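You operate a simulated robot arm through the tools that you are given. There is no shell and no other tool. Be economical: measure what you need, move in short steps, check, and stop when the job is done.

You are at the controls of a simulated two-armed robot. One attempt, no reset.

## Task
Hold the green frame steady and swap its card for the yellow-tab one.
Fine: the old card goes into the orange slot of the slotted stand; shut the catch again.
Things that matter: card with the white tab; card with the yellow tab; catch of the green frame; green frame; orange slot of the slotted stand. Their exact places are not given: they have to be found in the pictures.

It is judged by the outcome, as a careful person would: the job done as asked, and still so three seconds after it is handed in. It fails if anything else is knocked over, pushed out of place, dropped, spilled or broken.

## Robot
Two 6-joint arms with two-finger parallel grippers on one trunk, on a base that drives. Base frame: it is fixed to the floor where the robot stands at the start and does not move with it; the origin is under the middle of the robot, x ahead of it, y to its left, z up. Readings come in m, degrees, newtons and seconds.
The left shoulder is at the start at [0.07, 0.166, 1.445], the right one opposite. With the tool pointing down near the work surface each hand reaches from about 0.34 to 0.78 m from the robot's upright axis, wherever it stands, measured 20 degrees to its own side. Places, roughly: catch of the green frame [0.5, 0.1, 1]; green frame [0.5, 0.1, 0.8]; green frame (15x8x15 cm) [0.5, 0.1, 0.8]; orange slot of the slotted stand [0.5, -0.1, 0.8]. Payload 3.91 kg a hand.
Tool frame (each hand has its own): the origin (TCP) lies between the finger pads and is the grasp point; the fingertips stand 0.03 m ahead of it; z points along the fingers, y is the line along which they close. The gripper opens to 0.11 m. The fingers are 0.02 m wide and 0.01 m thick; the gripper's body (0.048 by 0.112 m) begins 0.055 m behind the TCP.
Orientation is that of the tool frame in the base frame, as a unit quaternion [x, y, z, w]. With the fingers straight down and closing along the base's y, the tool's x points along the base's -x, its y along +y and its z along -z.

## Interface
- The arms move only by the tool play_rows. It takes "left_series", "right_series" or both (then of equal length, played together; a hand with none holds still); each is a list of rows, each a list of 7 numbers: the finger opening in m, from 0 to 0.11, then the shift along the base's x, y, z in units of 200 mm (1.0 is 200 mm), then the turn, a rotation vector about the base's x, y, z in units of 60 degrees (1.0 is 60 degrees). In form: [[hand, x, y, z, ax, ay, az], ...]. A call has 1 to 8 rows; each row is the pose to reach, as a shift and turn from the pose commanded when the call began. A call with a number of a shift or a turn outside -1 to 1 is refused whole. Each row takes 0.2 s and may step no farther than 0.05 m and 8.6 degrees from the row before; otherwise, or with a gripper value out of range, the whole call is refused. Where a pose cannot be reached the arm comes as near as it can. A force on the tool above 40 N (or 10 N above the force at the start of the call, whichever is more), or a blocked arm, ends the call early, and 0.2 s more pass. The fingers move at their own pace (about 0.108 m/s each) and stop on an object; they squeeze with about 39 N. The grip force told is the motor's: it shows also when the fingers shut on nothing. Time passes only in rows, and 0.2 s behind the last, so rows that repeat a pose let the fingers close. The reply holds the time, the measured pose of the TCP, the force on the tool along the base axes, the opening and the grip force, in the units named above and with some noise, with the torque about the TCP (base axes, N m) and any sound that the robot's microphone picked up, and new pictures: "show" is both (left out), scene, wrist or none (wrist: the cameras of the hands that moved).
- Cameras (640 x 400 px; columns grow to the right, rows downward): "scene" is now at [0.123, 0.0069, 1.6493]; the picture's right is [0.09, -1.00, 0.00], its down [-0.80, -0.08, -0.60] and it looks along [0.60, 0.06, -0.80] (base axes); focal length 249 px, centre (320, 200). "left" rides on the left gripper at [0.077, -0.007, -0.114] in its tool frame; the picture's right is [0.09, 1.00, 0.00], its down [-0.80, 0.07, -0.59] and it looks along [-0.59, 0.05, 0.80] (tool axes); focal length 270 px, centre (320, 200). "right" rides on the right gripper at [0.077, 0.007, -0.114] in its tool frame; the picture's right is [-0.09, 1.00, 0.00], its down [-0.80, -0.07, -0.59] and it looks along [-0.59, -0.05, 0.80] (tool axes); focal length 270 px, centre (320, 200).
- lift_body(by): slides the trunk up (or, below 0, down) by that many m; the arms and the scene camera ride with it, the base frame stays. It gives what a move gives, with no picture.
- steer(legs): drives the robot by 1 to 6 legs, each [ahead, left, turn to the left] in m, m and degrees, along the robot's own axes; the way and the turn of a leg run together, so that a leg with both is an arc; at most 1.5 m and 180 degrees a leg. The arms and the cameras ride along, it lands a little off, and it stops where it bumps. It gives what a move gives, and a new picture of the scene camera.
- turn_head(pan, tilt): turns the head with the scene camera to pan (to the left, within 86 degrees either way) and tilt (down, from -29 to 69), counted from straight ahead of the robot. It gives what a move gives, and a new picture of the scene camera.
- point_at(camera, pixels): for up to 12 pixels [column, row] of the newest picture of that camera ("zoom" is the newest enlarged one), the place [x, y, z] in the base frame of the surface seen there, good to about 0.003 m. The clock stands still meanwhile.
- inspect(camera, box): a new picture of the part [left, top, right, bottom] of that camera's present view, enlarged. The clock stands still meanwhile.
- job_done(): hands the job in; it is judged then, once.

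Work in short steps. Measure before you move; look again where a grasp or a placing could have gone wrong, and mend it. You have 80 turns and 260 pictures in all, those below and enlarged ones among them. Open the grippers and draw the arms clear of the work before you hand the job in, unless the task says otherwise; then end with one line.

The tools are called after ">>>" as a command line: name --argument value ..., lists and objects as JSON in quotes. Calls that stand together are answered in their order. play_rows: Moves the arms, as the interface text tells. Its arguments: {"type":"object","properties":{"left_series":{"type":"array","items":{"type":"array","items":{"type":"number"}}},"right_series":{"type":"array","items":{"type":"array","items":{"type":"number"}}},"show":{"type":"string","enum":["both","scene","wrist","none"]}},"required":[]} The other tools are called the same way: lift_body (by) slides the trunk up or down; steer (legs) drives the base; turn_head (pan, tilt) turns the head that bears the scene camera; point_at (camera, pixels) gives the place of the surface under pixels of a picture; inspect (camera, box) takes an enlarged picture of a part of a camera's view; job_done () hands the job in.

At the start:

```text
t: 0.0
left_ee_pos: [0.6286, 0.2911, 1.0006]
left_orientation: [0.0, 1.0, 0.0, 0.0]
left_wrist_force: [-1.0, 0.3, 0.2]
left_wrist_torque: [-0.01, -0.01, 0.0]
left_finger_gap: 0.11
left_finger_force: 0.0
right_ee_pos: [0.5442, -0.1869, 1.0002]
right_orientation: [0.0, 1.0, 0.0, 0.0]
right_wrist_force: [0.1, 0.5, -0.1]
right_wrist_torque: [-0.03, -0.02, 0.0]
right_finger_gap: 0.1097
right_finger_force: 0.1
trunk travel left (down, up): [-0.94, 0.0]
robot x, y, heading: [-0.0021, -0.0058, 0.3]
head pan, tilt: [5.4, 53.0]
```

scene: 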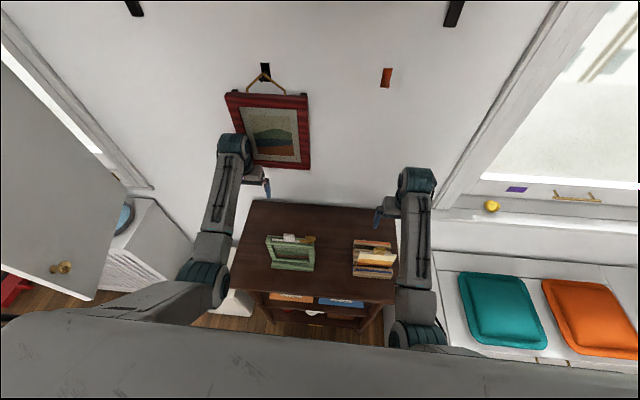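
right: 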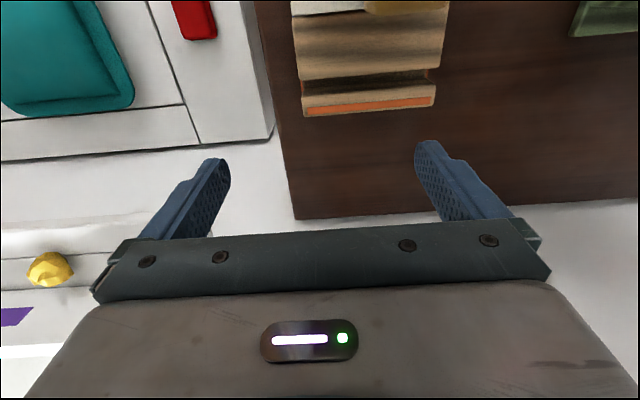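
left: 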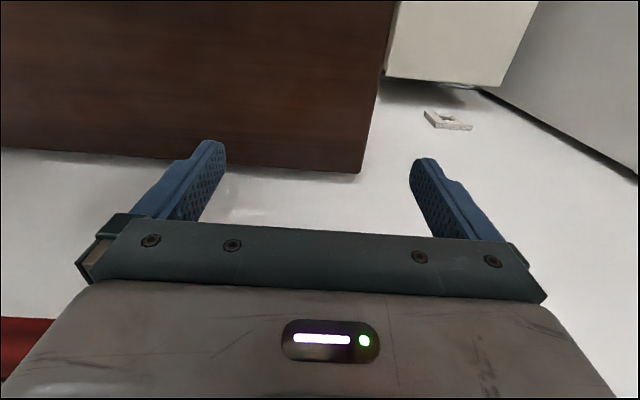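

The scene shows the green frame near (290,252) and the slotted stand near (373,258). I zoom in on both.

>>> inspect --camera "scene" --box '[250, 220, 330, 280]'

>>> inspect --camera "scene" --box '[335, 225, 415, 285]'

>>> inspect --camera "right" --box '[280, 0, 460, 130]'

```text
6.67 times, centred on (290, 250) of scene
```

zoom: 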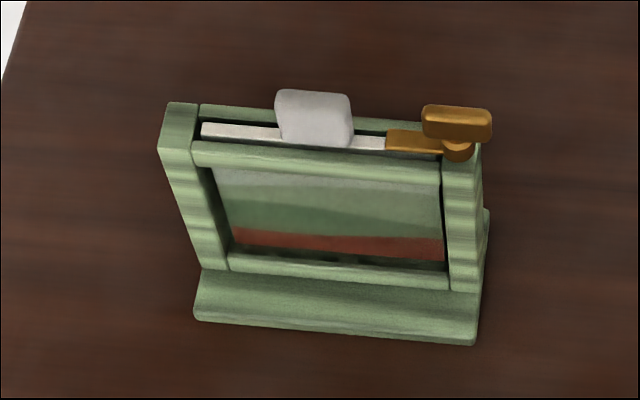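

```text
6.67 times, centred on (375, 255) of scene
```

zoom: 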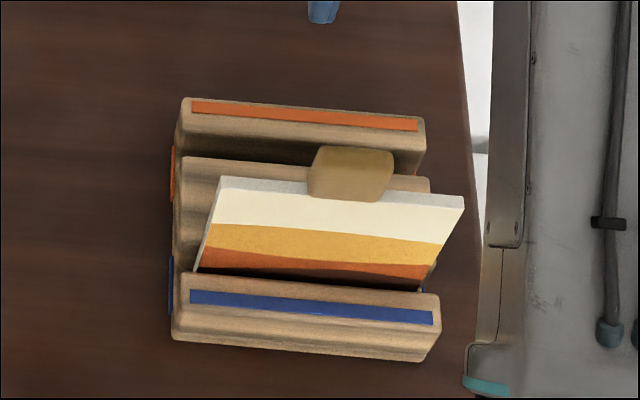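

```text
3.08 times, centred on (370, 65) of right
```

zoom: 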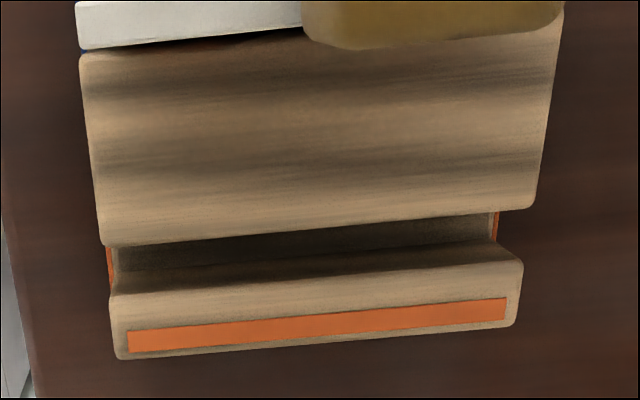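

The yellow-tab card sits in the blue (near) slot, and the orange (far) slot is empty. The white-tab card is in the green frame under a brass turn-catch. Next I measure points on both.

>>> point_at --camera "scene" --pixels '[[269, 236.5], [311.2, 246.5], [273, 242.8], [306, 246], [310.5, 237.7], [303, 241], [289.2, 235.5], [277, 239.8], [292, 266.5], [273, 267], [312.5, 270.5], [289.2, 238]]'

>>> point_at --camera "scene" --pixels '[[357, 240.8], [389, 243.5], [380, 249.5], [361.2, 253], [395, 255], [357, 268.5], [390.5, 271.5], [356, 250], [380, 252.5], [355, 243.5], [387, 247.5], [375, 249]]'

>>> point_at --camera "right" --pixels '[[312, 108], [425, 97], [312, 93], [423, 80], [310, 73], [426, 62], [370, 77], [370, 87], [304, 25], [435, 15], [395, 10], [320, 8]]'

>>> inspect --camera "scene" --box '[266, 228, 318, 260]'

```text
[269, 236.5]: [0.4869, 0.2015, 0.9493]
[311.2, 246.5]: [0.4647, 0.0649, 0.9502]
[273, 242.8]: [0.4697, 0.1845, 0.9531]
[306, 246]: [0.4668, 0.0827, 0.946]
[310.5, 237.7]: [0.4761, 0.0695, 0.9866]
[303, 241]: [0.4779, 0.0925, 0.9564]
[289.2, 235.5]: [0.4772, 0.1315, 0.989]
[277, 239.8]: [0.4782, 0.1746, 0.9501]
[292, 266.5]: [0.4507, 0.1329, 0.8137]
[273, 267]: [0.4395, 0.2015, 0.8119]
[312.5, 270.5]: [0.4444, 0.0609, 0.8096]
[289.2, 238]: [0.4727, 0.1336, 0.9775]
```

```text
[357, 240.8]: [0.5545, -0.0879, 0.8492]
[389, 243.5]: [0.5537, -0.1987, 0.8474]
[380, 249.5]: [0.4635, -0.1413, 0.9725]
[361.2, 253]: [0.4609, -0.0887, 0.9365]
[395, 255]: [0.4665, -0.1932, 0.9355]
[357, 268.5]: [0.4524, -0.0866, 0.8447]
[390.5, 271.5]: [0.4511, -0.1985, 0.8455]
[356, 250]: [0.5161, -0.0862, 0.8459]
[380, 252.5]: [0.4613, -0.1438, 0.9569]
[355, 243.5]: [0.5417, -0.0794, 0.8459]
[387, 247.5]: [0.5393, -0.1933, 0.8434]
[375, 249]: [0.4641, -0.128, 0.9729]
```

```text
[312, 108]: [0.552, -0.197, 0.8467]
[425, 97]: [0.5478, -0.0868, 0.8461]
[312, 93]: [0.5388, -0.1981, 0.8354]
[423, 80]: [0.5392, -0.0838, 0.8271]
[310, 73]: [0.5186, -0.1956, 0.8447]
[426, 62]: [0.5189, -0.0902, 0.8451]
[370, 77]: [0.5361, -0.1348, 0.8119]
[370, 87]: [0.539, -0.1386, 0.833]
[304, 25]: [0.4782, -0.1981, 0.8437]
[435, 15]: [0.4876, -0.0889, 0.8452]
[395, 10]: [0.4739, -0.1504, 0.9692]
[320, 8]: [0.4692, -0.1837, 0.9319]
```

```text
12.31 times, centred on (292, 244) of scene
```

zoom: 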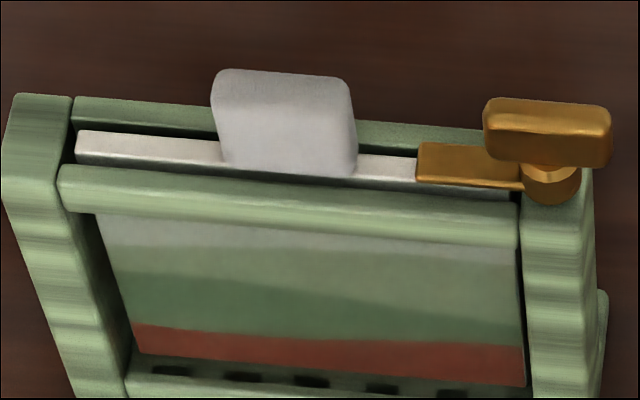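

The frame is aligned with y: slot x≈0.477, left post y≈0.197. The catch pivot is on the right post near y≈0.07. I raise both hands and turn them so the fingers will close along x.

>>> play_rows --left_series '[[0.11, 0, 0, 0.1, 0, 0, -0.14], [0.11, 0, 0, 0.2, 0, 0, -0.28], [0.11, 0, 0, 0.3, 0, 0, -0.42], [0.11, -0.1, 0, 0.4, 0, 0, -0.56], [0.11, -0.2, 0, 0.4, 0, 0, -0.7], [0.11, -0.3, -0.1, 0.4, 0, 0, -0.84], [0.11, -0.4, -0.1, 0.4, 0, 0, -0.98], [0.11, -0.5, -0.1, 0.4, 0, 0, -1.0]]' --right_series '[[0.11, 0, 0, 0.1, 0, 0, 0.14], [0.11, 0, 0, 0.2, 0, 0, 0.28], [0.11, 0, 0, 0.3, 0, 0, 0.42], [0.11, 0, 0, 0.4, 0, 0, 0.56], [0.11, 0, 0, 0.4, 0, 0, 0.7], [0.11, 0, 0, 0.4, 0, 0, 0.84], [0.11, 0, 0, 0.4, 0, 0, 0.98], [0.11, 0, 0, 0.4, 0, 0, 1.0]]' --show "none"

>>> play_rows --left_series '[[0.11, 0, 0, 0, 0, 0, -0.125], [0.11, 0, 0, 0, 0, 0, -0.25], [0.11, -0.1, -0.1, 0, 0, 0, -0.375], [0.11, -0.253, -0.2, 0, 0, 0, -0.5], [0.11, -0.253, -0.2, 0, 0, 0, -0.5]]' --right_series '[[0.11, 0, 0, 0, 0, 0, 0.125], [0.11, 0, 0, 0, 0, 0, 0.25], [0.11, -0.1, 0, 0, 0, 0, 0.375], [0.11, -0.2, 0, 0, 0, 0, 0.5], [0.11, -0.3, 0, 0, 0, 0, 0.5]]'

```text
t: 1.8
left_ee_pos: [0.5547, 0.2817, 1.0132]
left_orientation: [0.5, 0.866, 0.001, 0.004]
left_wrist_force: [-1.0, 1.0, 0.3]
left_wrist_torque: [-0.01, -0.02, -0.02]
left_finger_gap: 0.1099
left_finger_force: 0.1
left hand out of reach, approached as far as the arm can: row 3, 4, 5, 6, 7, 8
right_ee_pos: [0.5633, -0.1733, 1.0208]
right_orientation: [-0.499, 0.867, -0.003, 0.003]
right_wrist_force: [0.5, -0.2, 0.0]
right_wrist_torque: [0.0, -0.02, -0.02]
right_finger_gap: 0.1098
right_finger_force: 0.0
right hand out of reach, approached as far as the arm can: row 1, 2, 3, 4, 5, 6, 7, 8
trunk travel left (down, up): [-0.94, 0.0]
robot x, y, heading: [0.0014, 0.0034, 0.0]
head pan, tilt: [5.4, 53.0]
```

```text
t: 3.0
left_ee_pos: [0.5077, 0.2413, 0.9951]
left_orientation: [0.707, 0.707, 0.002, 0.002]
left_wrist_force: [0.1, -0.1, -0.3]
left_wrist_torque: [-0.02, 0.01, 0.01]
left_finger_gap: 0.1101
left_finger_force: 0.0
left hand out of reach, approached as far as the arm can: row 3, 4, 5
right_ee_pos: [0.5083, -0.1677, 1.0032]
right_orientation: [0.708, -0.707, 0.003, -0.001]
right_wrist_force: [-0.4, 0.4, 0.1]
right_wrist_torque: [-0.02, 0.03, 0.02]
right_finger_gap: 0.1099
right_finger_force: 0.0
right hand out of reach, approached as far as the arm can: row 3, 4, 5
trunk travel left (down, up): [-0.94, 0.0]
robot x, y, heading: [-0.0009, -0.0005, -0.2]
head pan, tilt: [5.4, 53.0]
```

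scene: 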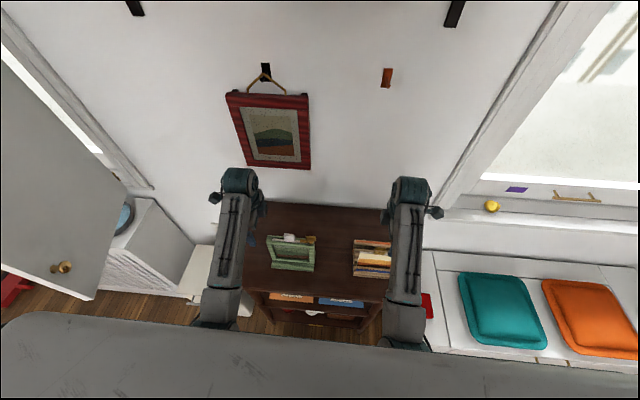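
right: 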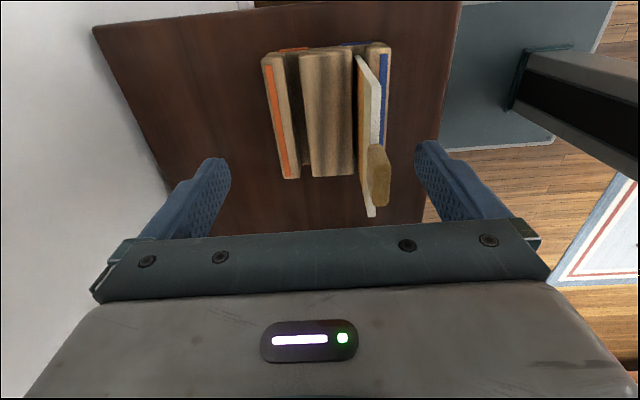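
left: 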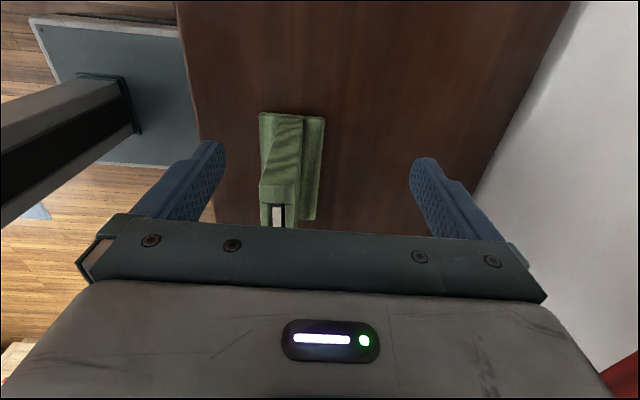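

Both hands are near their inner height limit (about 1.0 m at this distance). I move them outward beside the objects, then drive back to get more working height.

>>> play_rows --left_series '[[0.11, 0.1, 0.15, 0, 0, 0, 0], [0.11, 0.2, 0.3, 0, 0, 0, 0], [0.11, 0.3, 0.35, 0, 0, 0, 0]]' --right_series '[[0.11, 0.1, -0.15, 0, 0, 0, 0], [0.11, 0.2, -0.3, 0, 0, 0, 0], [0.11, 0.4, -0.4, 0, 0, 0, 0]]' --show "none"

>>> steer --legs '[[-0.22, 0, 0]]'

```text
t: 3.8
left_ee_pos: [0.5701, 0.3098, 0.9934]
left_orientation: [0.706, 0.708, 0.0, -0.001]
left_wrist_force: [-0.7, -0.5, 0.1]
left_wrist_torque: [-0.02, 0.01, -0.02]
left_finger_gap: 0.11
left_finger_force: 0.1
right_ee_pos: [0.59, -0.2507, 1.004]
right_orientation: [0.707, -0.707, -0.002, 0.0]
right_wrist_force: [-0.5, -0.2, -0.4]
right_wrist_torque: [0.01, 0.03, 0.03]
right_finger_gap: 0.1102
right_finger_force: 0.1
trunk travel left (down, up): [-0.94, 0.0]
robot x, y, heading: [-0.0, 0.0026, -0.2]
head pan, tilt: [5.4, 53.0]
```

```text
t: 5.5
left_ee_pos: [0.3509, 0.3118, 0.9935]
left_orientation: [0.707, 0.707, -0.001, -0.001]
left_wrist_force: [0.7, 0.2, 0.3]
left_wrist_torque: [-0.01, 0.04, -0.03]
left_finger_gap: 0.11
left_finger_force: 0.1
right_ee_pos: [0.3713, -0.2488, 1.0029]
right_orientation: [-0.707, 0.707, 0.002, -0.001]
right_wrist_force: [0.3, 0.2, -0.2]
right_wrist_torque: [-0.02, 0.02, 0.0]
right_finger_gap: 0.1098
right_finger_force: 0.2
trunk travel left (down, up): [-0.94, 0.0]
robot x, y, heading: [-0.2215, -0.0033, 0.2]
head pan, tilt: [5.4, 53.0]
```

scene: 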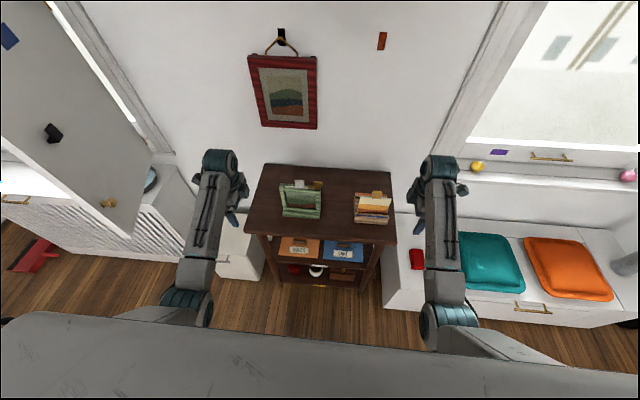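

Now a height test: the right hand raises and extends to x≈0.48 beside the stand. The left hand extends beside the frame.

>>> play_rows --left_series '[[0.11, 0.15, 0, 0.1, 0, 0, 0], [0.11, 0.3, 0, 0.2, 0, 0, 0], [0.11, 0.45, 0, 0.3, 0, 0, 0], [0.11, 0.6, 0, 0.3, 0, 0, 0], [0.11, 0.635, 0, 0.3, 0, 0, 0]]' --right_series '[[0.11, 0.15, 0, 0.15, 0, 0, 0], [0.11, 0.3, 0, 0.3, 0, 0, 0], [0.11, 0.45, 0, 0.45, 0, 0, 0], [0.11, 0.53, 0, 0.6, 0, 0, 0], [0.11, 0.53, 0, 0.6, 0, 0, 0]]' --show "none"

```text
t: 6.7
left_ee_pos: [0.476, 0.3115, 1.053]
left_orientation: [0.706, 0.709, 0.0, 0.001]
left_wrist_force: [0.1, -0.2, 0.4]
left_wrist_torque: [-0.03, -0.02, -0.01]
left_finger_gap: 0.1103
left_finger_force: 0.1
right_ee_pos: [0.4885, -0.2496, 1.1111]
right_orientation: [0.707, -0.707, 0.0, -0.001]
right_wrist_force: [-0.3, 0.1, -0.4]
right_wrist_torque: [-0.02, -0.02, -0.02]
right_finger_gap: 0.1099
right_finger_force: 0.1
right hand out of reach, approached as far as the arm can: row 2, 3, 4, 5
trunk travel left (down, up): [-0.94, 0.0]
robot x, y, heading: [-0.2192, -0.0002, 0.1]
head pan, tilt: [5.4, 53.0]
```

At this distance the right hand reaches 1.11 m. I back up another 4 cm for margin, then put the left hand above the left post.

>>> steer --legs '[[-0.04, 0, 0]]'

>>> play_rows --left_series '[[0.11, 0.1, -0.1, 0, 0, 0, 0], [0.11, 0.21, -0.3, 0, 0, 0, 0], [0.11, 0.21, -0.45, 0, 0, 0, 0], [0.11, 0.21, -0.56, 0, 0, 0, 0], [0.11, 0.21, -0.56, 0, 0, 0, 0]]' --right_series '[[0.11, 0.1, 0.2, 0, 0, 0, 0], [0.11, 0.1, 0.4, 0, 0, 0, 0], [0.11, 0.1, 0.6, 0, 0, 0, 0], [0.11, 0.1, 0.7, 0, 0, 0, 0], [0.11, 0.1, 0.7, 0, 0, 0, 0]]'

```text
t: 7.6
left_ee_pos: [0.4434, 0.312, 1.0481]
left_orientation: [0.707, 0.707, -0.003, -0.003]
left_wrist_force: [0.3, -1.0, -0.2]
left_wrist_torque: [0.01, 0.06, 0.04]
left_finger_gap: 0.1104
left_finger_force: 0.0
right_ee_pos: [0.456, -0.2492, 1.1058]
right_orientation: [0.708, -0.706, -0.003, 0.002]
right_wrist_force: [0.6, -0.2, -1.0]
right_wrist_torque: [0.0, 0.09, 0.0]
right_finger_gap: 0.1099
right_finger_force: 0.1
trunk travel left (down, up): [-0.94, 0.0]
robot x, y, heading: [-0.2599, -0.0024, 0.1]
head pan, tilt: [5.4, 53.0]
```

scene: 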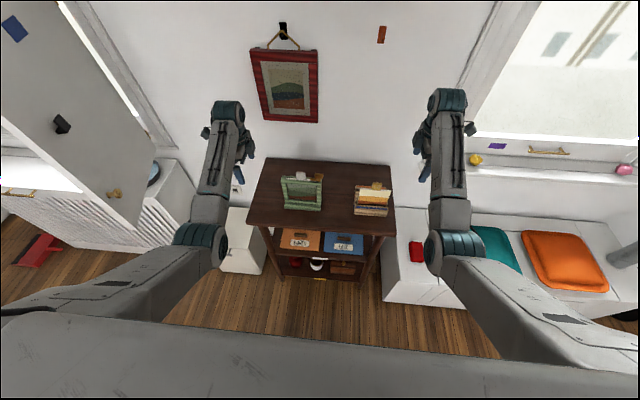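

```text
t: 8.8
left_ee_pos: [0.4785, 0.1998, 1.0537]
left_orientation: [0.706, 0.708, -0.001, -0.001]
left_wrist_force: [-0.1, 0.9, 1.0]
left_wrist_torque: [0.01, 0.02, -0.02]
left_finger_gap: 0.1103
left_finger_force: 0.1
right_ee_pos: [0.4712, -0.1089, 1.1115]
right_orientation: [0.708, -0.707, 0.0, 0.001]
right_wrist_force: [0.5, 0.2, 0.0]
right_wrist_torque: [0.01, -0.01, 0.05]
right_finger_gap: 0.1104
right_finger_force: 0.0
trunk travel left (down, up): [-0.94, 0.0]
robot x, y, heading: [-0.2599, 0.0001, 0.1]
head pan, tilt: [5.4, 53.0]
```

scene: 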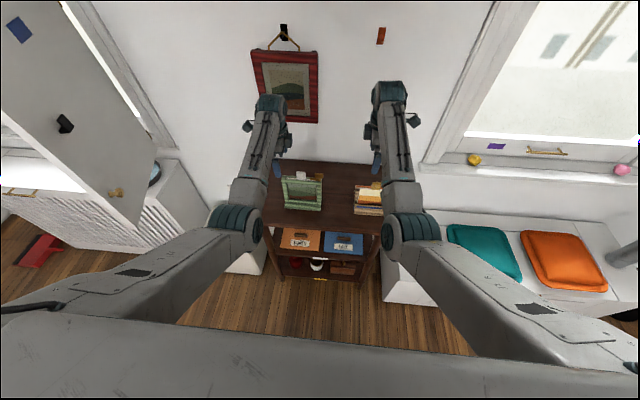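
right: 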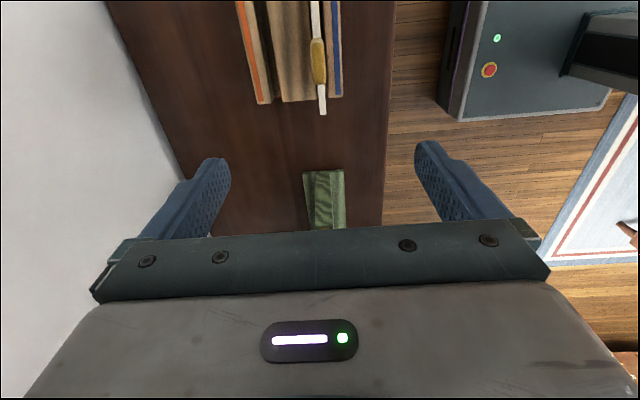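
left: 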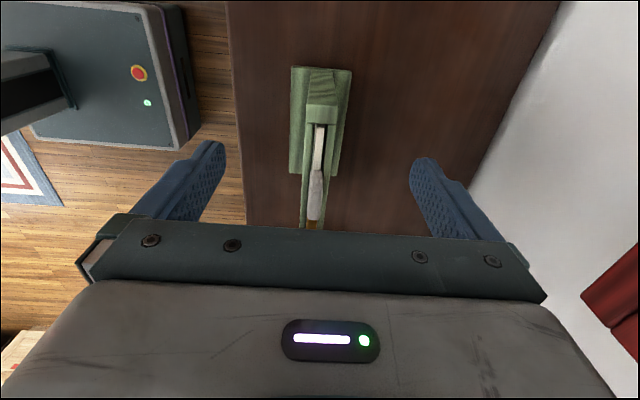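

Both wrist cameras give good overhead views. I zoom the left on the frame (320,140) and the right on the stand (290,50).

>>> inspect --camera "left" --box '[270, 60, 370, 230]'

>>> point_at --camera "left" --pixels '[[308, 108], [338, 108], [309, 120], [336, 120], [312, 75], [333, 75], [319, 135], [316, 160], [309, 140], [331, 140]]'

>>> inspect --camera "right" --box '[220, 0, 360, 120]'

>>> point_at --camera "right" --pixels '[[263, 98], [269, 98], [278, 95], [282, 95], [318, 95], [322, 105], [335, 92], [275, 97], [273, 97], [255, 15], [266, 15], [318, 60]]'

```text
2.35 times, centred on (320, 145) of left
```

zoom: 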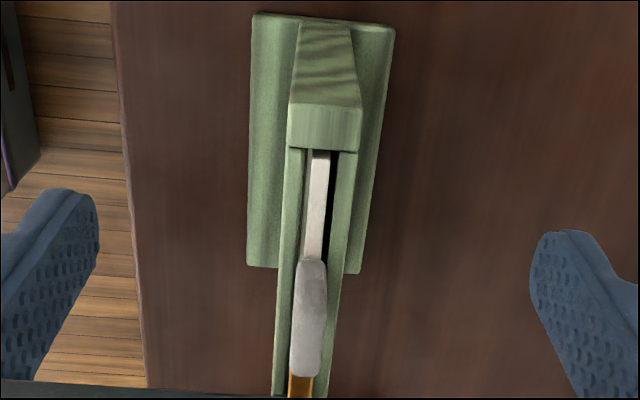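

```text
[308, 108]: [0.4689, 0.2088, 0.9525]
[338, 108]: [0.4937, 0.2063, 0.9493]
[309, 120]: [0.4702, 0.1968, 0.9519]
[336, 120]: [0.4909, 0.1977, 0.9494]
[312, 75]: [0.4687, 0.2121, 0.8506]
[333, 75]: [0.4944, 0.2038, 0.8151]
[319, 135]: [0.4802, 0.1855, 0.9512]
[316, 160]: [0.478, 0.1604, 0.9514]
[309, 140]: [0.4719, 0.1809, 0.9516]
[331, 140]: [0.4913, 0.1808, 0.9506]
```

```text
3.33 times, centred on (290, 60) of right
```

zoom: 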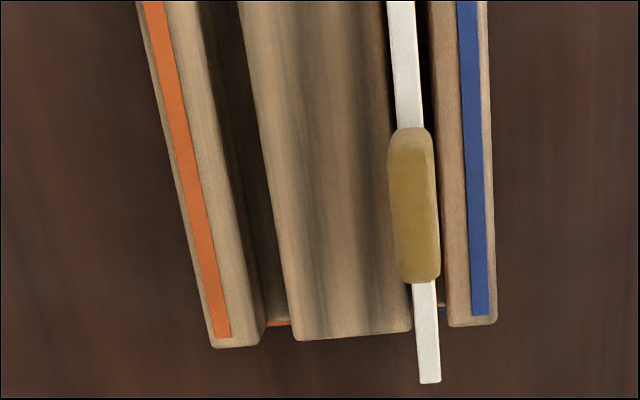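

```text
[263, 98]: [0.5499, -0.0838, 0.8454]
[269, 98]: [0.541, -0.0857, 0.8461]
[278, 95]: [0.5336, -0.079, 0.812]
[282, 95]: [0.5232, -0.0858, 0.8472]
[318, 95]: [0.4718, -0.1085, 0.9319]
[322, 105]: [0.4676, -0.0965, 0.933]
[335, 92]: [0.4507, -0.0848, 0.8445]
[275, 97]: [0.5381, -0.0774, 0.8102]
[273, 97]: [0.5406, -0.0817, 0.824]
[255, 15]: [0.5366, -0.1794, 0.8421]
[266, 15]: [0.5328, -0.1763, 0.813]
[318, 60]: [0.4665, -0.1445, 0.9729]
```

The left post spans y 0.193–0.210 and x 0.469–0.493, with its top at 0.951. I lower the left hand over it to z≈0.935 and close.

>>> play_rows --left_series '[[0.11, 0.0125, 0.005, -0.2, 0, 0, 0], [0.11, 0.0125, 0.005, -0.4, 0, 0, 0], [0.11, 0.0125, 0.005, -0.59, 0, 0, 0], [0.06, 0.0125, 0.005, -0.59, 0, 0, 0], [0.04, 0.0125, 0.005, -0.59, 0, 0, 0], [0.02, 0.0125, 0.005, -0.59, 0, 0, 0], [0.0, 0.0125, 0.005, -0.59, 0, 0, 0], [0.0, 0.0125, 0.005, -0.59, 0, 0, 0]]'

```text
t: 10.6
left_ee_pos: [0.48, 0.2015, 0.9361]
left_orientation: [0.707, 0.707, -0.001, 0.0]
left_wrist_force: [-2.2, 0.1, 2.7]
left_wrist_torque: [-0.05, 0.03, -0.16]
left_finger_gap: 0.026
left_finger_force: 38.9
right_ee_pos: [0.4699, -0.1093, 1.1116]
right_orientation: [0.708, -0.706, 0.001, 0.001]
right_wrist_force: [-0.1, -0.7, -0.4]
right_wrist_torque: [0.02, -0.03, -0.04]
right_finger_gap: 0.11
right_finger_force: 0.1
trunk travel left (down, up): [-0.94, 0.0]
robot x, y, heading: [-0.2574, -0.0022, 0.2]
head pan, tilt: [5.4, 53.0]
```

scene: 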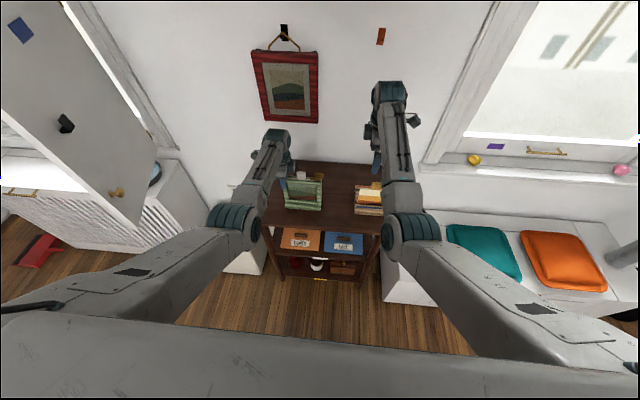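
left: 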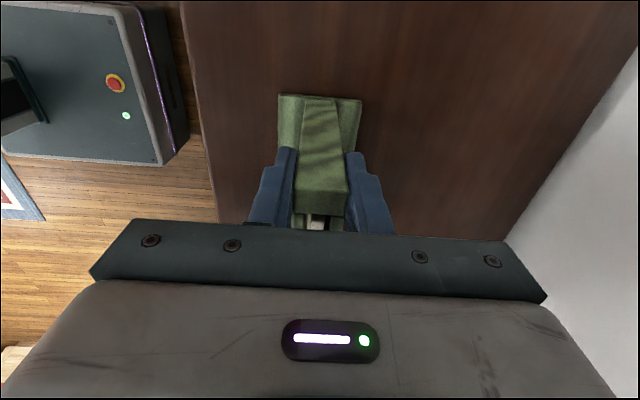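

The frame post is gripped (gap 0.026). Next I move the right hand to just short of the catch, at y≈0.0, so its camera can measure the knob.

>>> play_rows --right_series '[[0.11, 0, 0.2, 0, 0, 0, 0], [0.11, 0, 0.4, 0, 0, 0, 0], [0.11, 0.02, 0.6, 0, 0, 0, 0], [0.11, 0.02, 0.75, 0, 0, 0, 0], [0.11, 0.02, 0.88, 0, 0, 0, 0], [0.11, 0.02, 0.88, 0, 0, 0, 0]]'

>>> inspect --camera "scene" --box '[270, 160, 340, 220]'

>>> inspect --camera "right" --box '[240, 100, 400, 230]'

```text
t: 12.0
left_ee_pos: [0.4804, 0.2021, 0.9375]
left_orientation: [0.707, 0.707, -0.001, 0.001]
left_wrist_force: [-0.8, -0.2, 1.9]
left_wrist_torque: [-0.17, 0.12, -0.05]
left_finger_gap: 0.0259
left_finger_force: 38.7
right_ee_pos: [0.4885, 0.0494, 1.108]
right_orientation: [0.708, -0.706, 0.0, -0.001]
right_wrist_force: [0.0, 0.8, 1.2]
right_wrist_torque: [-0.01, -0.01, 0.01]
right_finger_gap: 0.1101
right_finger_force: 0.1
right hand out of reach, approached as far as the arm can: row 4, 5, 6
trunk travel left (down, up): [-0.94, 0.0]
robot x, y, heading: [-0.2578, 0.0001, -0.0]
head pan, tilt: [5.4, 53.0]
```

scene: 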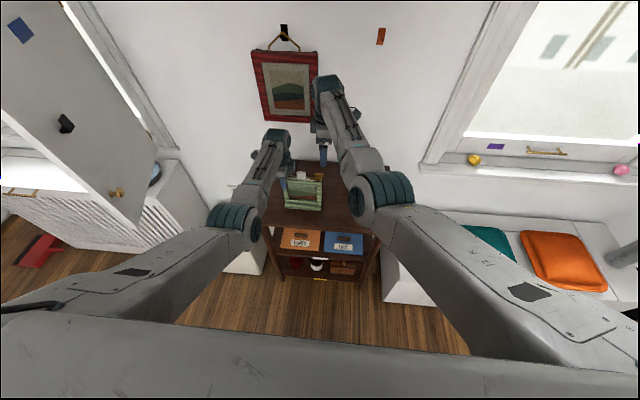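
right: 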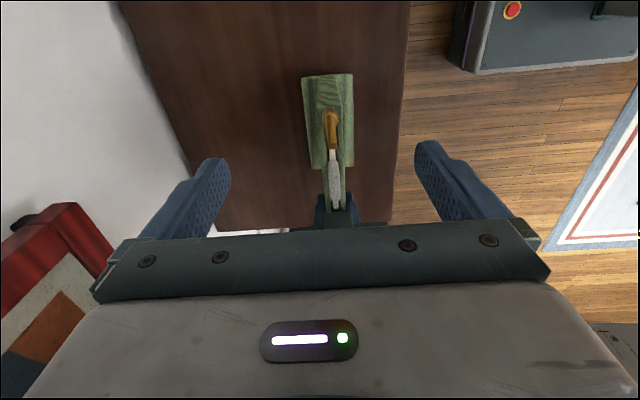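

```text
6.67 times, centred on (305, 190) of scene
```

zoom: 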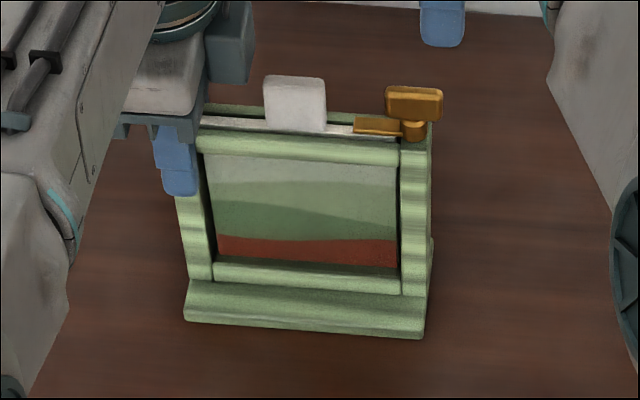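

```text
3.08 times, centred on (320, 165) of right
```

zoom: 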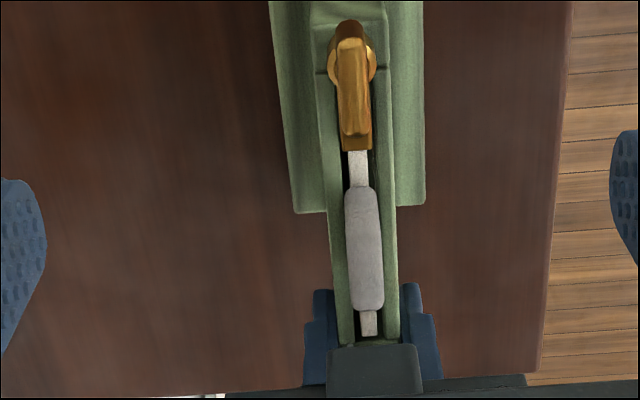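

The catch is clear in the zoom: a pivot disc at (350,65), and a bar running from (348,30) to (355,140). I measure the knob, arm and tab.

>>> point_at --camera "zoom" --pixels '[[350, 28], [352, 80], [355, 130], [333, 68], [372, 68], [358, 145], [363, 195], [364, 250], [366, 303], [347, 250], [380, 250], [358, 172]]'

>>> point_at --camera "scene" --pixels '[[316, 175], [322.5, 175.7], [319.5, 175], [319.5, 179.5], [310, 179], [301, 175], [297, 175], [306, 175]]'

```text
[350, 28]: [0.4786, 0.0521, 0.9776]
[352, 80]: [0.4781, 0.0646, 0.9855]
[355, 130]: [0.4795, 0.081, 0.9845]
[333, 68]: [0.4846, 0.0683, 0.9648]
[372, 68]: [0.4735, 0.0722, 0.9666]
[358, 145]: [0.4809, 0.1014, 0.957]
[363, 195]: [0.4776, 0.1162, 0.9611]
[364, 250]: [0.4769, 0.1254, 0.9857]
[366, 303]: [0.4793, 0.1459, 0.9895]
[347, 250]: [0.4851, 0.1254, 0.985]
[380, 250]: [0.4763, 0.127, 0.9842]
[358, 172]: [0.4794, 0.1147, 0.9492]
```

```text
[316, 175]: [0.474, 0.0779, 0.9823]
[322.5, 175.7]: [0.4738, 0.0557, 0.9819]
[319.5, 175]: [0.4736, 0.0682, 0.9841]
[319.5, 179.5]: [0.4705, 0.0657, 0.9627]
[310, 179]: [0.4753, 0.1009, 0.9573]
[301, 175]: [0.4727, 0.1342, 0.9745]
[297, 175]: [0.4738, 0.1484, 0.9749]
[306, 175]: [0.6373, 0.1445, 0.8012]
```

Knob bar: centre (0.4787,0.069), y from 0.053 to 0.085, top at 0.986. First a partial descent to z≈1.05 centred over it.

>>> play_rows --right_series '[[0.08, 0, 0, -0.1, 0, 0, 0], [0.06, 0, 0, -0.2, 0, 0, 0], [0.05, 0, 0, -0.3, 0, 0, 0], [0.05, 0, 0, -0.3, 0, 0, 0]]' --show "wrist"

```text
t: 13.0
left_ee_pos: [0.4801, 0.2019, 0.9361]
left_orientation: [0.706, 0.708, 0.0, -0.001]
left_wrist_force: [-0.4, -0.4, 2.0]
left_wrist_torque: [-0.13, 0.12, -0.04]
left_finger_gap: 0.0256
left_finger_force: 38.7
right_ee_pos: [0.488, 0.0506, 1.0484]
right_orientation: [0.708, -0.706, 0.001, -0.001]
right_wrist_force: [-0.9, -0.2, -1.1]
right_wrist_torque: [-0.03, -0.02, 0.04]
right_finger_gap: 0.0499
right_finger_force: 0.1
trunk travel left (down, up): [-0.94, 0.0]
robot x, y, heading: [-0.2599, -0.0026, 0.0]
head pan, tilt: [5.4, 53.0]
```

right: 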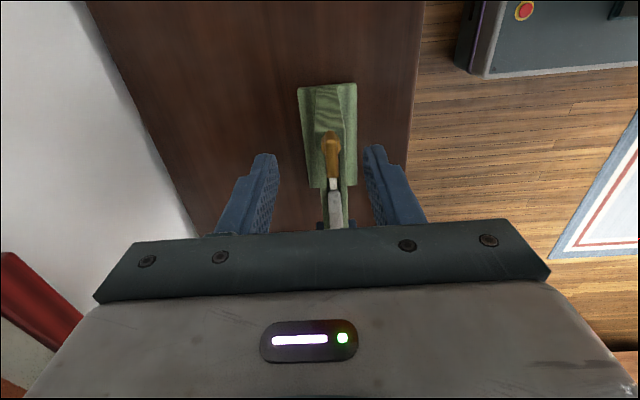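

The pose is as commanded and reachable. I shift by (-0.009, +0.0185) and go down to z≈0.998 with the fingers still 5 cm open.

>>> play_rows --right_series '[[0.05, -0.047, 0.0925, 0, 0, 0, 0], [0.05, -0.047, 0.0925, -0.12, 0, 0, 0], [0.05, -0.047, 0.0925, -0.25, 0, 0, 0], [0.05, -0.047, 0.0925, -0.25, 0, 0, 0]]' --show "wrist"

>>> inspect --camera "right" --box '[240, 100, 400, 230]'

```text
t: 14.0
left_ee_pos: [0.479, 0.2018, 0.9369]
left_orientation: [0.707, 0.707, -0.001, 0.0]
left_wrist_force: [-0.3, 0.4, 1.9]
left_wrist_torque: [0.12, 0.14, 0.03]
left_finger_gap: 0.0259
left_finger_force: 38.7
right_ee_pos: [0.4724, 0.0633, 1.0009]
right_orientation: [-0.707, 0.707, -0.001, 0.0]
right_wrist_force: [-0.7, -1.0, -0.2]
right_wrist_torque: [0.0, 0.02, 0.01]
right_finger_gap: 0.0499
right_finger_force: 0.1
right hand out of reach, approached as far as the arm can: row 1, 3, 4
trunk travel left (down, up): [-0.94, 0.0]
robot x, y, heading: [-0.2563, -0.0014, 0.2]
head pan, tilt: [5.4, 53.0]
```

right: 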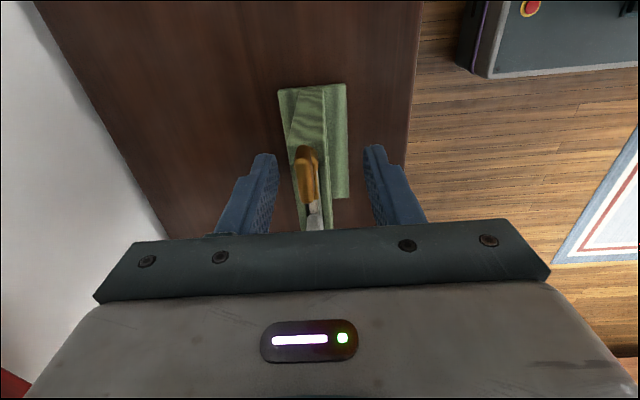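

```text
3.08 times, centred on (320, 165) of right
```

zoom: 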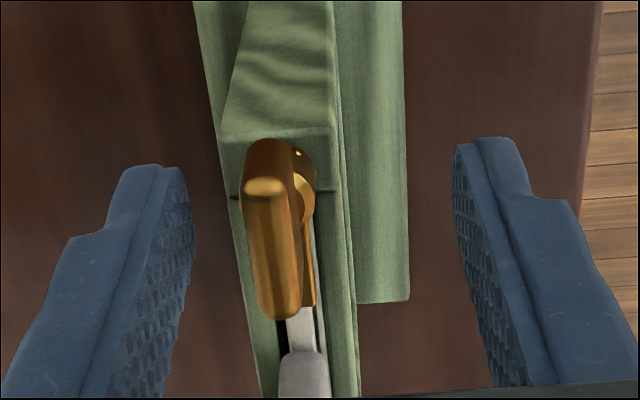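

The right hand is at its outer reach limit here (x 0.472 instead of 0.479), so the tab would be out of reach. I free the frame, lift both hands, and drive about 4.5 cm forward and 4 cm left.

>>> play_rows --left_series '[[0.05, 0, 0, 0, 0, 0, 0], [0.08, 0, 0, 0, 0, 0, 0], [0.08, 0, 0, 0.2, 0, 0, 0], [0.08, 0, 0, 0.4, 0, 0, 0], [0.08, 0, 0, 0.5, 0, 0, 0]]' --right_series '[[0.05, 0, 0, 0.1, 0, 0, 0], [0.05, 0, 0, 0.2, 0, 0, 0], [0.05, -0.05, 0, 0.3, 0, 0, 0], [0.05, -0.05, 0, 0.35, 0, 0, 0], [0.05, -0.05, 0, 0.35, 0, 0, 0]]' --show "none"

>>> steer --legs '[[0.045, 0.04, 0]]'

```text
t: 15.2
left_ee_pos: [0.4797, 0.2008, 1.0363]
left_orientation: [0.706, 0.708, 0.0, 0.0]
left_wrist_force: [-0.5, 0.0, -0.1]
left_wrist_torque: [0.03, -0.03, 0.02]
left_finger_gap: 0.0799
left_finger_force: 0.1
right_ee_pos: [0.4759, 0.0489, 1.0631]
right_orientation: [0.708, -0.706, 0.0, 0.0]
right_wrist_force: [0.1, 0.6, 0.2]
right_wrist_torque: [-0.04, 0.01, -0.01]
right_finger_gap: 0.0502
right_finger_force: 0.1
right hand out of reach, approached as far as the arm can: row 1, 2, 3, 4, 5
trunk travel left (down, up): [-0.94, 0.0]
robot x, y, heading: [-0.2573, -0.0002, 0.3]
head pan, tilt: [5.4, 53.0]
```

```text
t: 16.1
left_ee_pos: [0.518, 0.2345, 1.0425]
left_orientation: [0.707, 0.707, 0.005, 0.0]
left_wrist_force: [-1.6, 0.0, 0.0]
left_wrist_torque: [0.06, -0.05, -0.03]
left_finger_gap: 0.08
left_finger_force: 0.0
right_ee_pos: [0.515, 0.0827, 1.069]
right_orientation: [-0.707, 0.707, 0.0, 0.005]
right_wrist_force: [-0.4, -0.5, 0.5]
right_wrist_torque: [0.01, -0.04, 0.03]
right_finger_gap: 0.05
right_finger_force: 0.0
trunk travel left (down, up): [-0.94, 0.0]
robot x, y, heading: [-0.2175, 0.0394, 0.3]
head pan, tilt: [5.4, 53.0]
```

scene: 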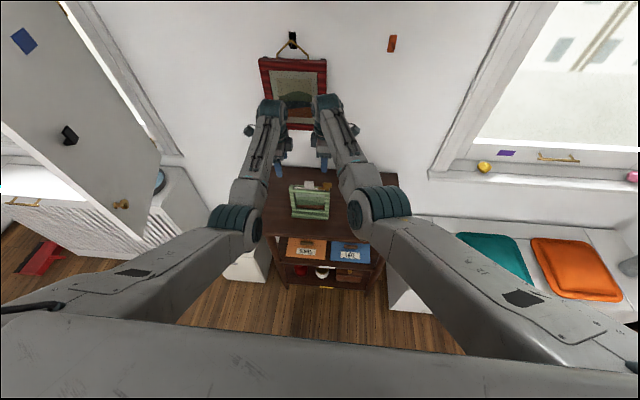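

Now I test the right hand's reach high over the white tab: (0.4785, 0.134, 1.115).

>>> play_rows --right_series '[[0.05, -0.09, 0.06, 0.1, 0, 0, 0], [0.05, -0.18, 0.12, 0.2, 0, 0, 0], [0.05, -0.18, 0.256, 0.23, 0, 0, 0], [0.05, -0.18, 0.256, 0.23, 0, 0, 0]]' --show "none"

>>> play_rows --right_series '[[0.05, 0, 0, -0.2, 0, 0, 0], [0.05, 0, 0, -0.4, 0, 0, 0], [0.05, 0, 0, -0.4, 0, 0, 0]]' --show "both"

```text
t: 17.1
left_ee_pos: [0.5275, 0.2409, 1.0346]
left_orientation: [0.707, 0.708, -0.001, 0.0]
left_wrist_force: [-0.2, 0.1, 0.0]
left_wrist_torque: [-0.02, 0.02, -0.02]
left_finger_gap: 0.08
left_finger_force: 0.1
right_ee_pos: [0.5366, 0.0926, 1.0973]
right_orientation: [0.707, -0.707, -0.002, 0.001]
right_wrist_force: [0.3, 0.2, -0.1]
right_wrist_torque: [0.02, 0.02, 0.01]
right_finger_gap: 0.0501
right_finger_force: 0.1
right hand out of reach, approached as far as the arm can: row 1, 2, 3, 4
trunk travel left (down, up): [-0.94, 0.0]
robot x, y, heading: [-0.2164, 0.0396, -0.1]
head pan, tilt: [5.4, 53.0]
```

```text
t: 17.9
left_ee_pos: [0.5248, 0.2394, 1.0373]
left_orientation: [0.707, 0.707, 0.001, 0.0]
left_wrist_force: [-0.1, 0.5, 0.3]
left_wrist_torque: [-0.03, -0.02, -0.04]
left_finger_gap: 0.0796
left_finger_force: 0.0
right_ee_pos: [0.5297, 0.0879, 1.0207]
right_orientation: [-0.707, 0.707, 0.0, 0.002]
right_wrist_force: [0.1, 0.1, 0.3]
right_wrist_torque: [-0.02, -0.02, -0.03]
right_finger_gap: 0.0501
right_finger_force: 0.1
right hand out of reach, approached as far as the arm can: row 2, 3
trunk travel left (down, up): [-0.94, 0.0]
robot x, y, heading: [-0.2146, 0.0382, 0.1]
head pan, tilt: [5.4, 53.0]
```

scene: 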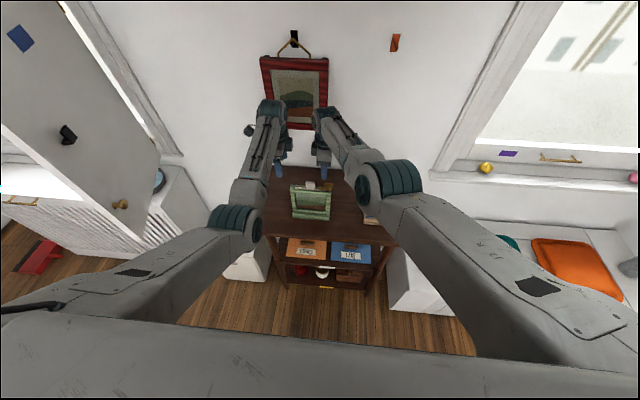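
right: 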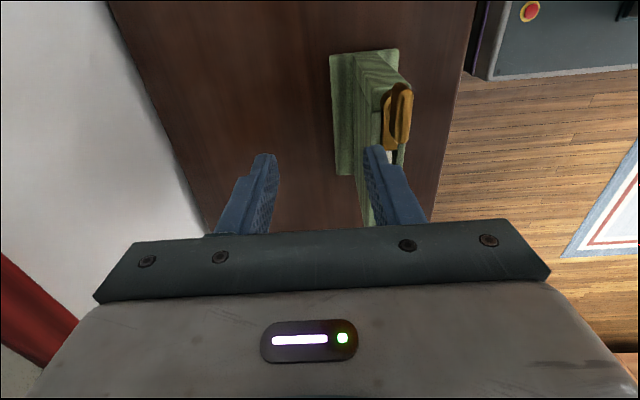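

The limit follows the shoulder azimuth: about 18° inward at every failed pose, including the far ones. So I shift the base further left to about y≈0.13 and slightly back, after raising the right hand.

>>> play_rows --right_series '[[0.05, 0, -0.05, 0.15, 0, 0, 0], [0.05, 0, -0.1, 0.3, 0, 0, 0], [0.05, 0, -0.1, 0.3, 0, 0, 0]]' --show "none"

>>> steer --legs '[[-0.035, 0.09, 0]]'

```text
t: 18.7
left_ee_pos: [0.5254, 0.2406, 1.0354]
left_orientation: [0.707, 0.707, 0.0, 0.001]
left_wrist_force: [0.2, 0.3, 0.2]
left_wrist_torque: [-0.01, -0.02, -0.03]
left_finger_gap: 0.0802
left_finger_force: 0.3
right_ee_pos: [0.5302, 0.0682, 1.0803]
right_orientation: [0.707, -0.707, -0.001, 0.001]
right_wrist_force: [0.6, 0.4, 0.0]
right_wrist_torque: [-0.02, 0.03, -0.01]
right_finger_gap: 0.0501
right_finger_force: 0.1
trunk travel left (down, up): [-0.94, 0.0]
robot x, y, heading: [-0.2141, 0.0395, 0.1]
head pan, tilt: [5.4, 53.0]
```

```text
t: 19.9
left_ee_pos: [0.4914, 0.3239, 1.0363]
left_orientation: [0.707, 0.707, 0.0, -0.001]
left_wrist_force: [0.1, -0.3, -0.8]
left_wrist_torque: [0.06, -0.02, 0.0]
left_finger_gap: 0.0801
left_finger_force: 0.0
right_ee_pos: [0.4962, 0.1528, 1.0768]
right_orientation: [0.707, -0.707, -0.002, -0.001]
right_wrist_force: [-0.5, 0.0, 0.8]
right_wrist_torque: [0.04, 0.03, -0.04]
right_finger_gap: 0.05
right_finger_force: 0.0
trunk travel left (down, up): [-0.94, 0.0]
robot x, y, heading: [-0.2527, 0.1307, 0.2]
head pan, tilt: [5.4, 53.0]
```

scene: 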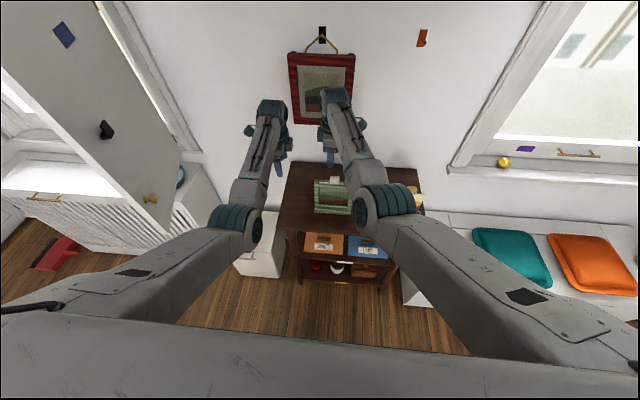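

I test the right hand high above the tab and bring the left hand back over the post, together.

>>> play_rows --left_series '[[0.08, -0.052, -0.1, 0, 0, 0, 0], [0.08, -0.052, -0.25, 0, 0, 0, 0], [0.08, -0.052, -0.4, 0, 0, 0, 0], [0.08, -0.052, -0.5, 0, 0, 0, 0], [0.08, -0.052, -0.61, 0, 0, 0, 0]]' --right_series '[[0.05, -0.08, -0.09, 0.1, 0, 0, 0], [0.05, -0.088, -0.094, 0.24, 0, 0, 0], [0.05, -0.088, -0.094, 0.24, 0, 0, 0], [0.05, -0.088, -0.094, 0.24, 0, 0, 0], [0.05, -0.088, -0.094, 0.24, 0, 0, 0]]'

```text
t: 21.1
left_ee_pos: [0.4809, 0.2143, 1.0353]
left_orientation: [0.704, 0.71, 0.002, -0.003]
left_wrist_force: [0.2, 0.2, 0.0]
left_wrist_torque: [0.0, 0.01, -0.01]
left_finger_gap: 0.0803
left_finger_force: 0.0
right_ee_pos: [0.478, 0.1298, 1.127]
right_orientation: [-0.705, 0.709, -0.002, -0.003]
right_wrist_force: [2.5, -2.9, 0.7]
right_wrist_torque: [0.2, 0.09, -0.08]
right_finger_gap: 0.05
right_finger_force: 0.1
trunk travel left (down, up): [-0.94, 0.0]
robot x, y, heading: [-0.2482, 0.1278, -0.0]
head pan, tilt: [5.4, 53.0]
stopped in row 5 (right hand): the force on the tool passed its limit (the readings are from after the stop); the commanded pose is now the measured one
```

scene: 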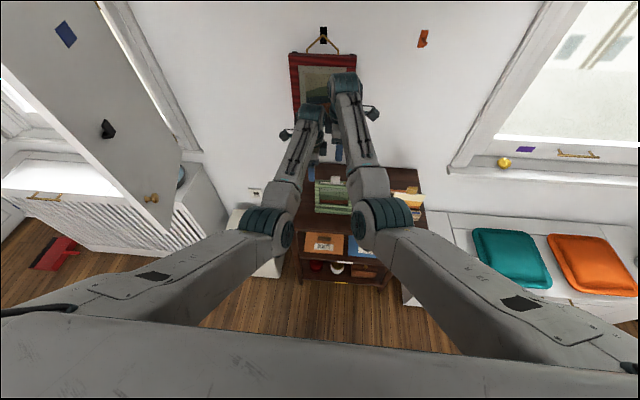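
right: 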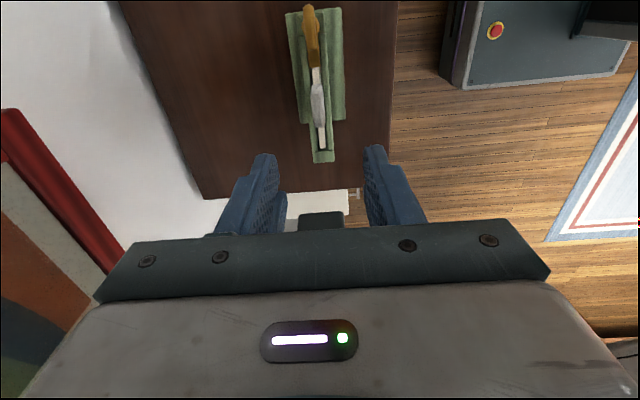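
left: 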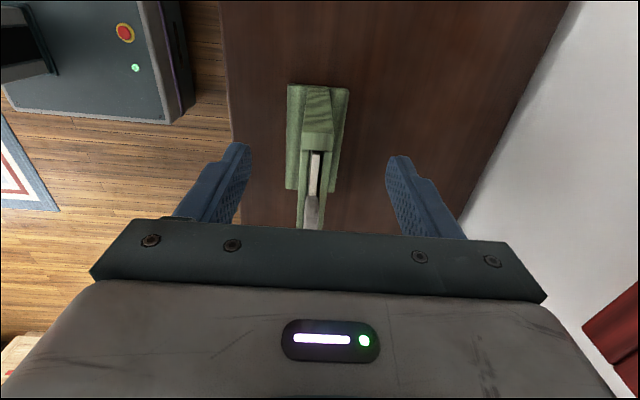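

The right hand now reaches (0.478,0.130,1.127), but the two wrists touch at 8.5 cm spacing. I back the left hand off and tilt it 35°, so it can grip the post from the upper left.

>>> play_rows --left_series '[[0.08, 0, 0.1, 0, -0.05, 0, 0], [0.08, 0, 0.2, 0, -0.17, 0, 0], [0.08, 0, 0.2935, 0, -0.29, 0, 0], [0.08, 0, 0.2935, -0.025, -0.41, 0, 0], [0.08, 0, 0.2935, -0.025, -0.51, 0, 0], [0.08, 0, 0.2935, -0.025, -0.583, 0, 0], [0.08, 0, 0.2935, -0.025, -0.583, 0, 0]]'

```text
t: 22.7
left_ee_pos: [0.4813, 0.2755, 1.0301]
left_orientation: [0.672, 0.678, -0.212, 0.21]
left_wrist_force: [0.1, 0.4, -0.1]
left_wrist_torque: [-0.02, -0.02, -0.02]
left_finger_gap: 0.0802
left_finger_force: 0.1
right_ee_pos: [0.4777, 0.1319, 1.1271]
right_orientation: [-0.705, 0.709, -0.002, -0.003]
right_wrist_force: [-0.4, -0.4, 0.4]
right_wrist_torque: [0.0, -0.02, -0.01]
right_finger_gap: 0.05
right_finger_force: 0.0
trunk travel left (down, up): [-0.94, 0.0]
robot x, y, heading: [-0.2491, 0.1244, 0.1]
head pan, tilt: [5.4, 53.0]
```

scene: 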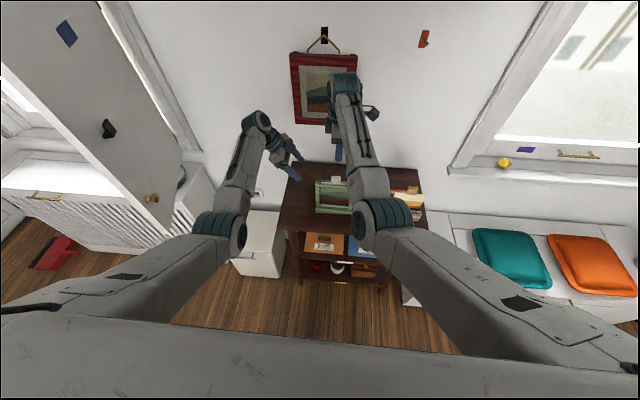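
left: 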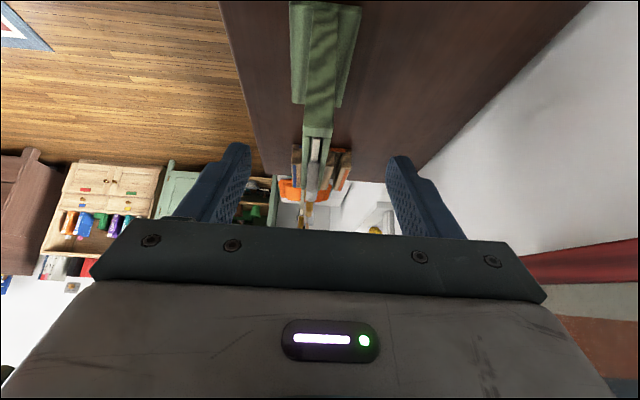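

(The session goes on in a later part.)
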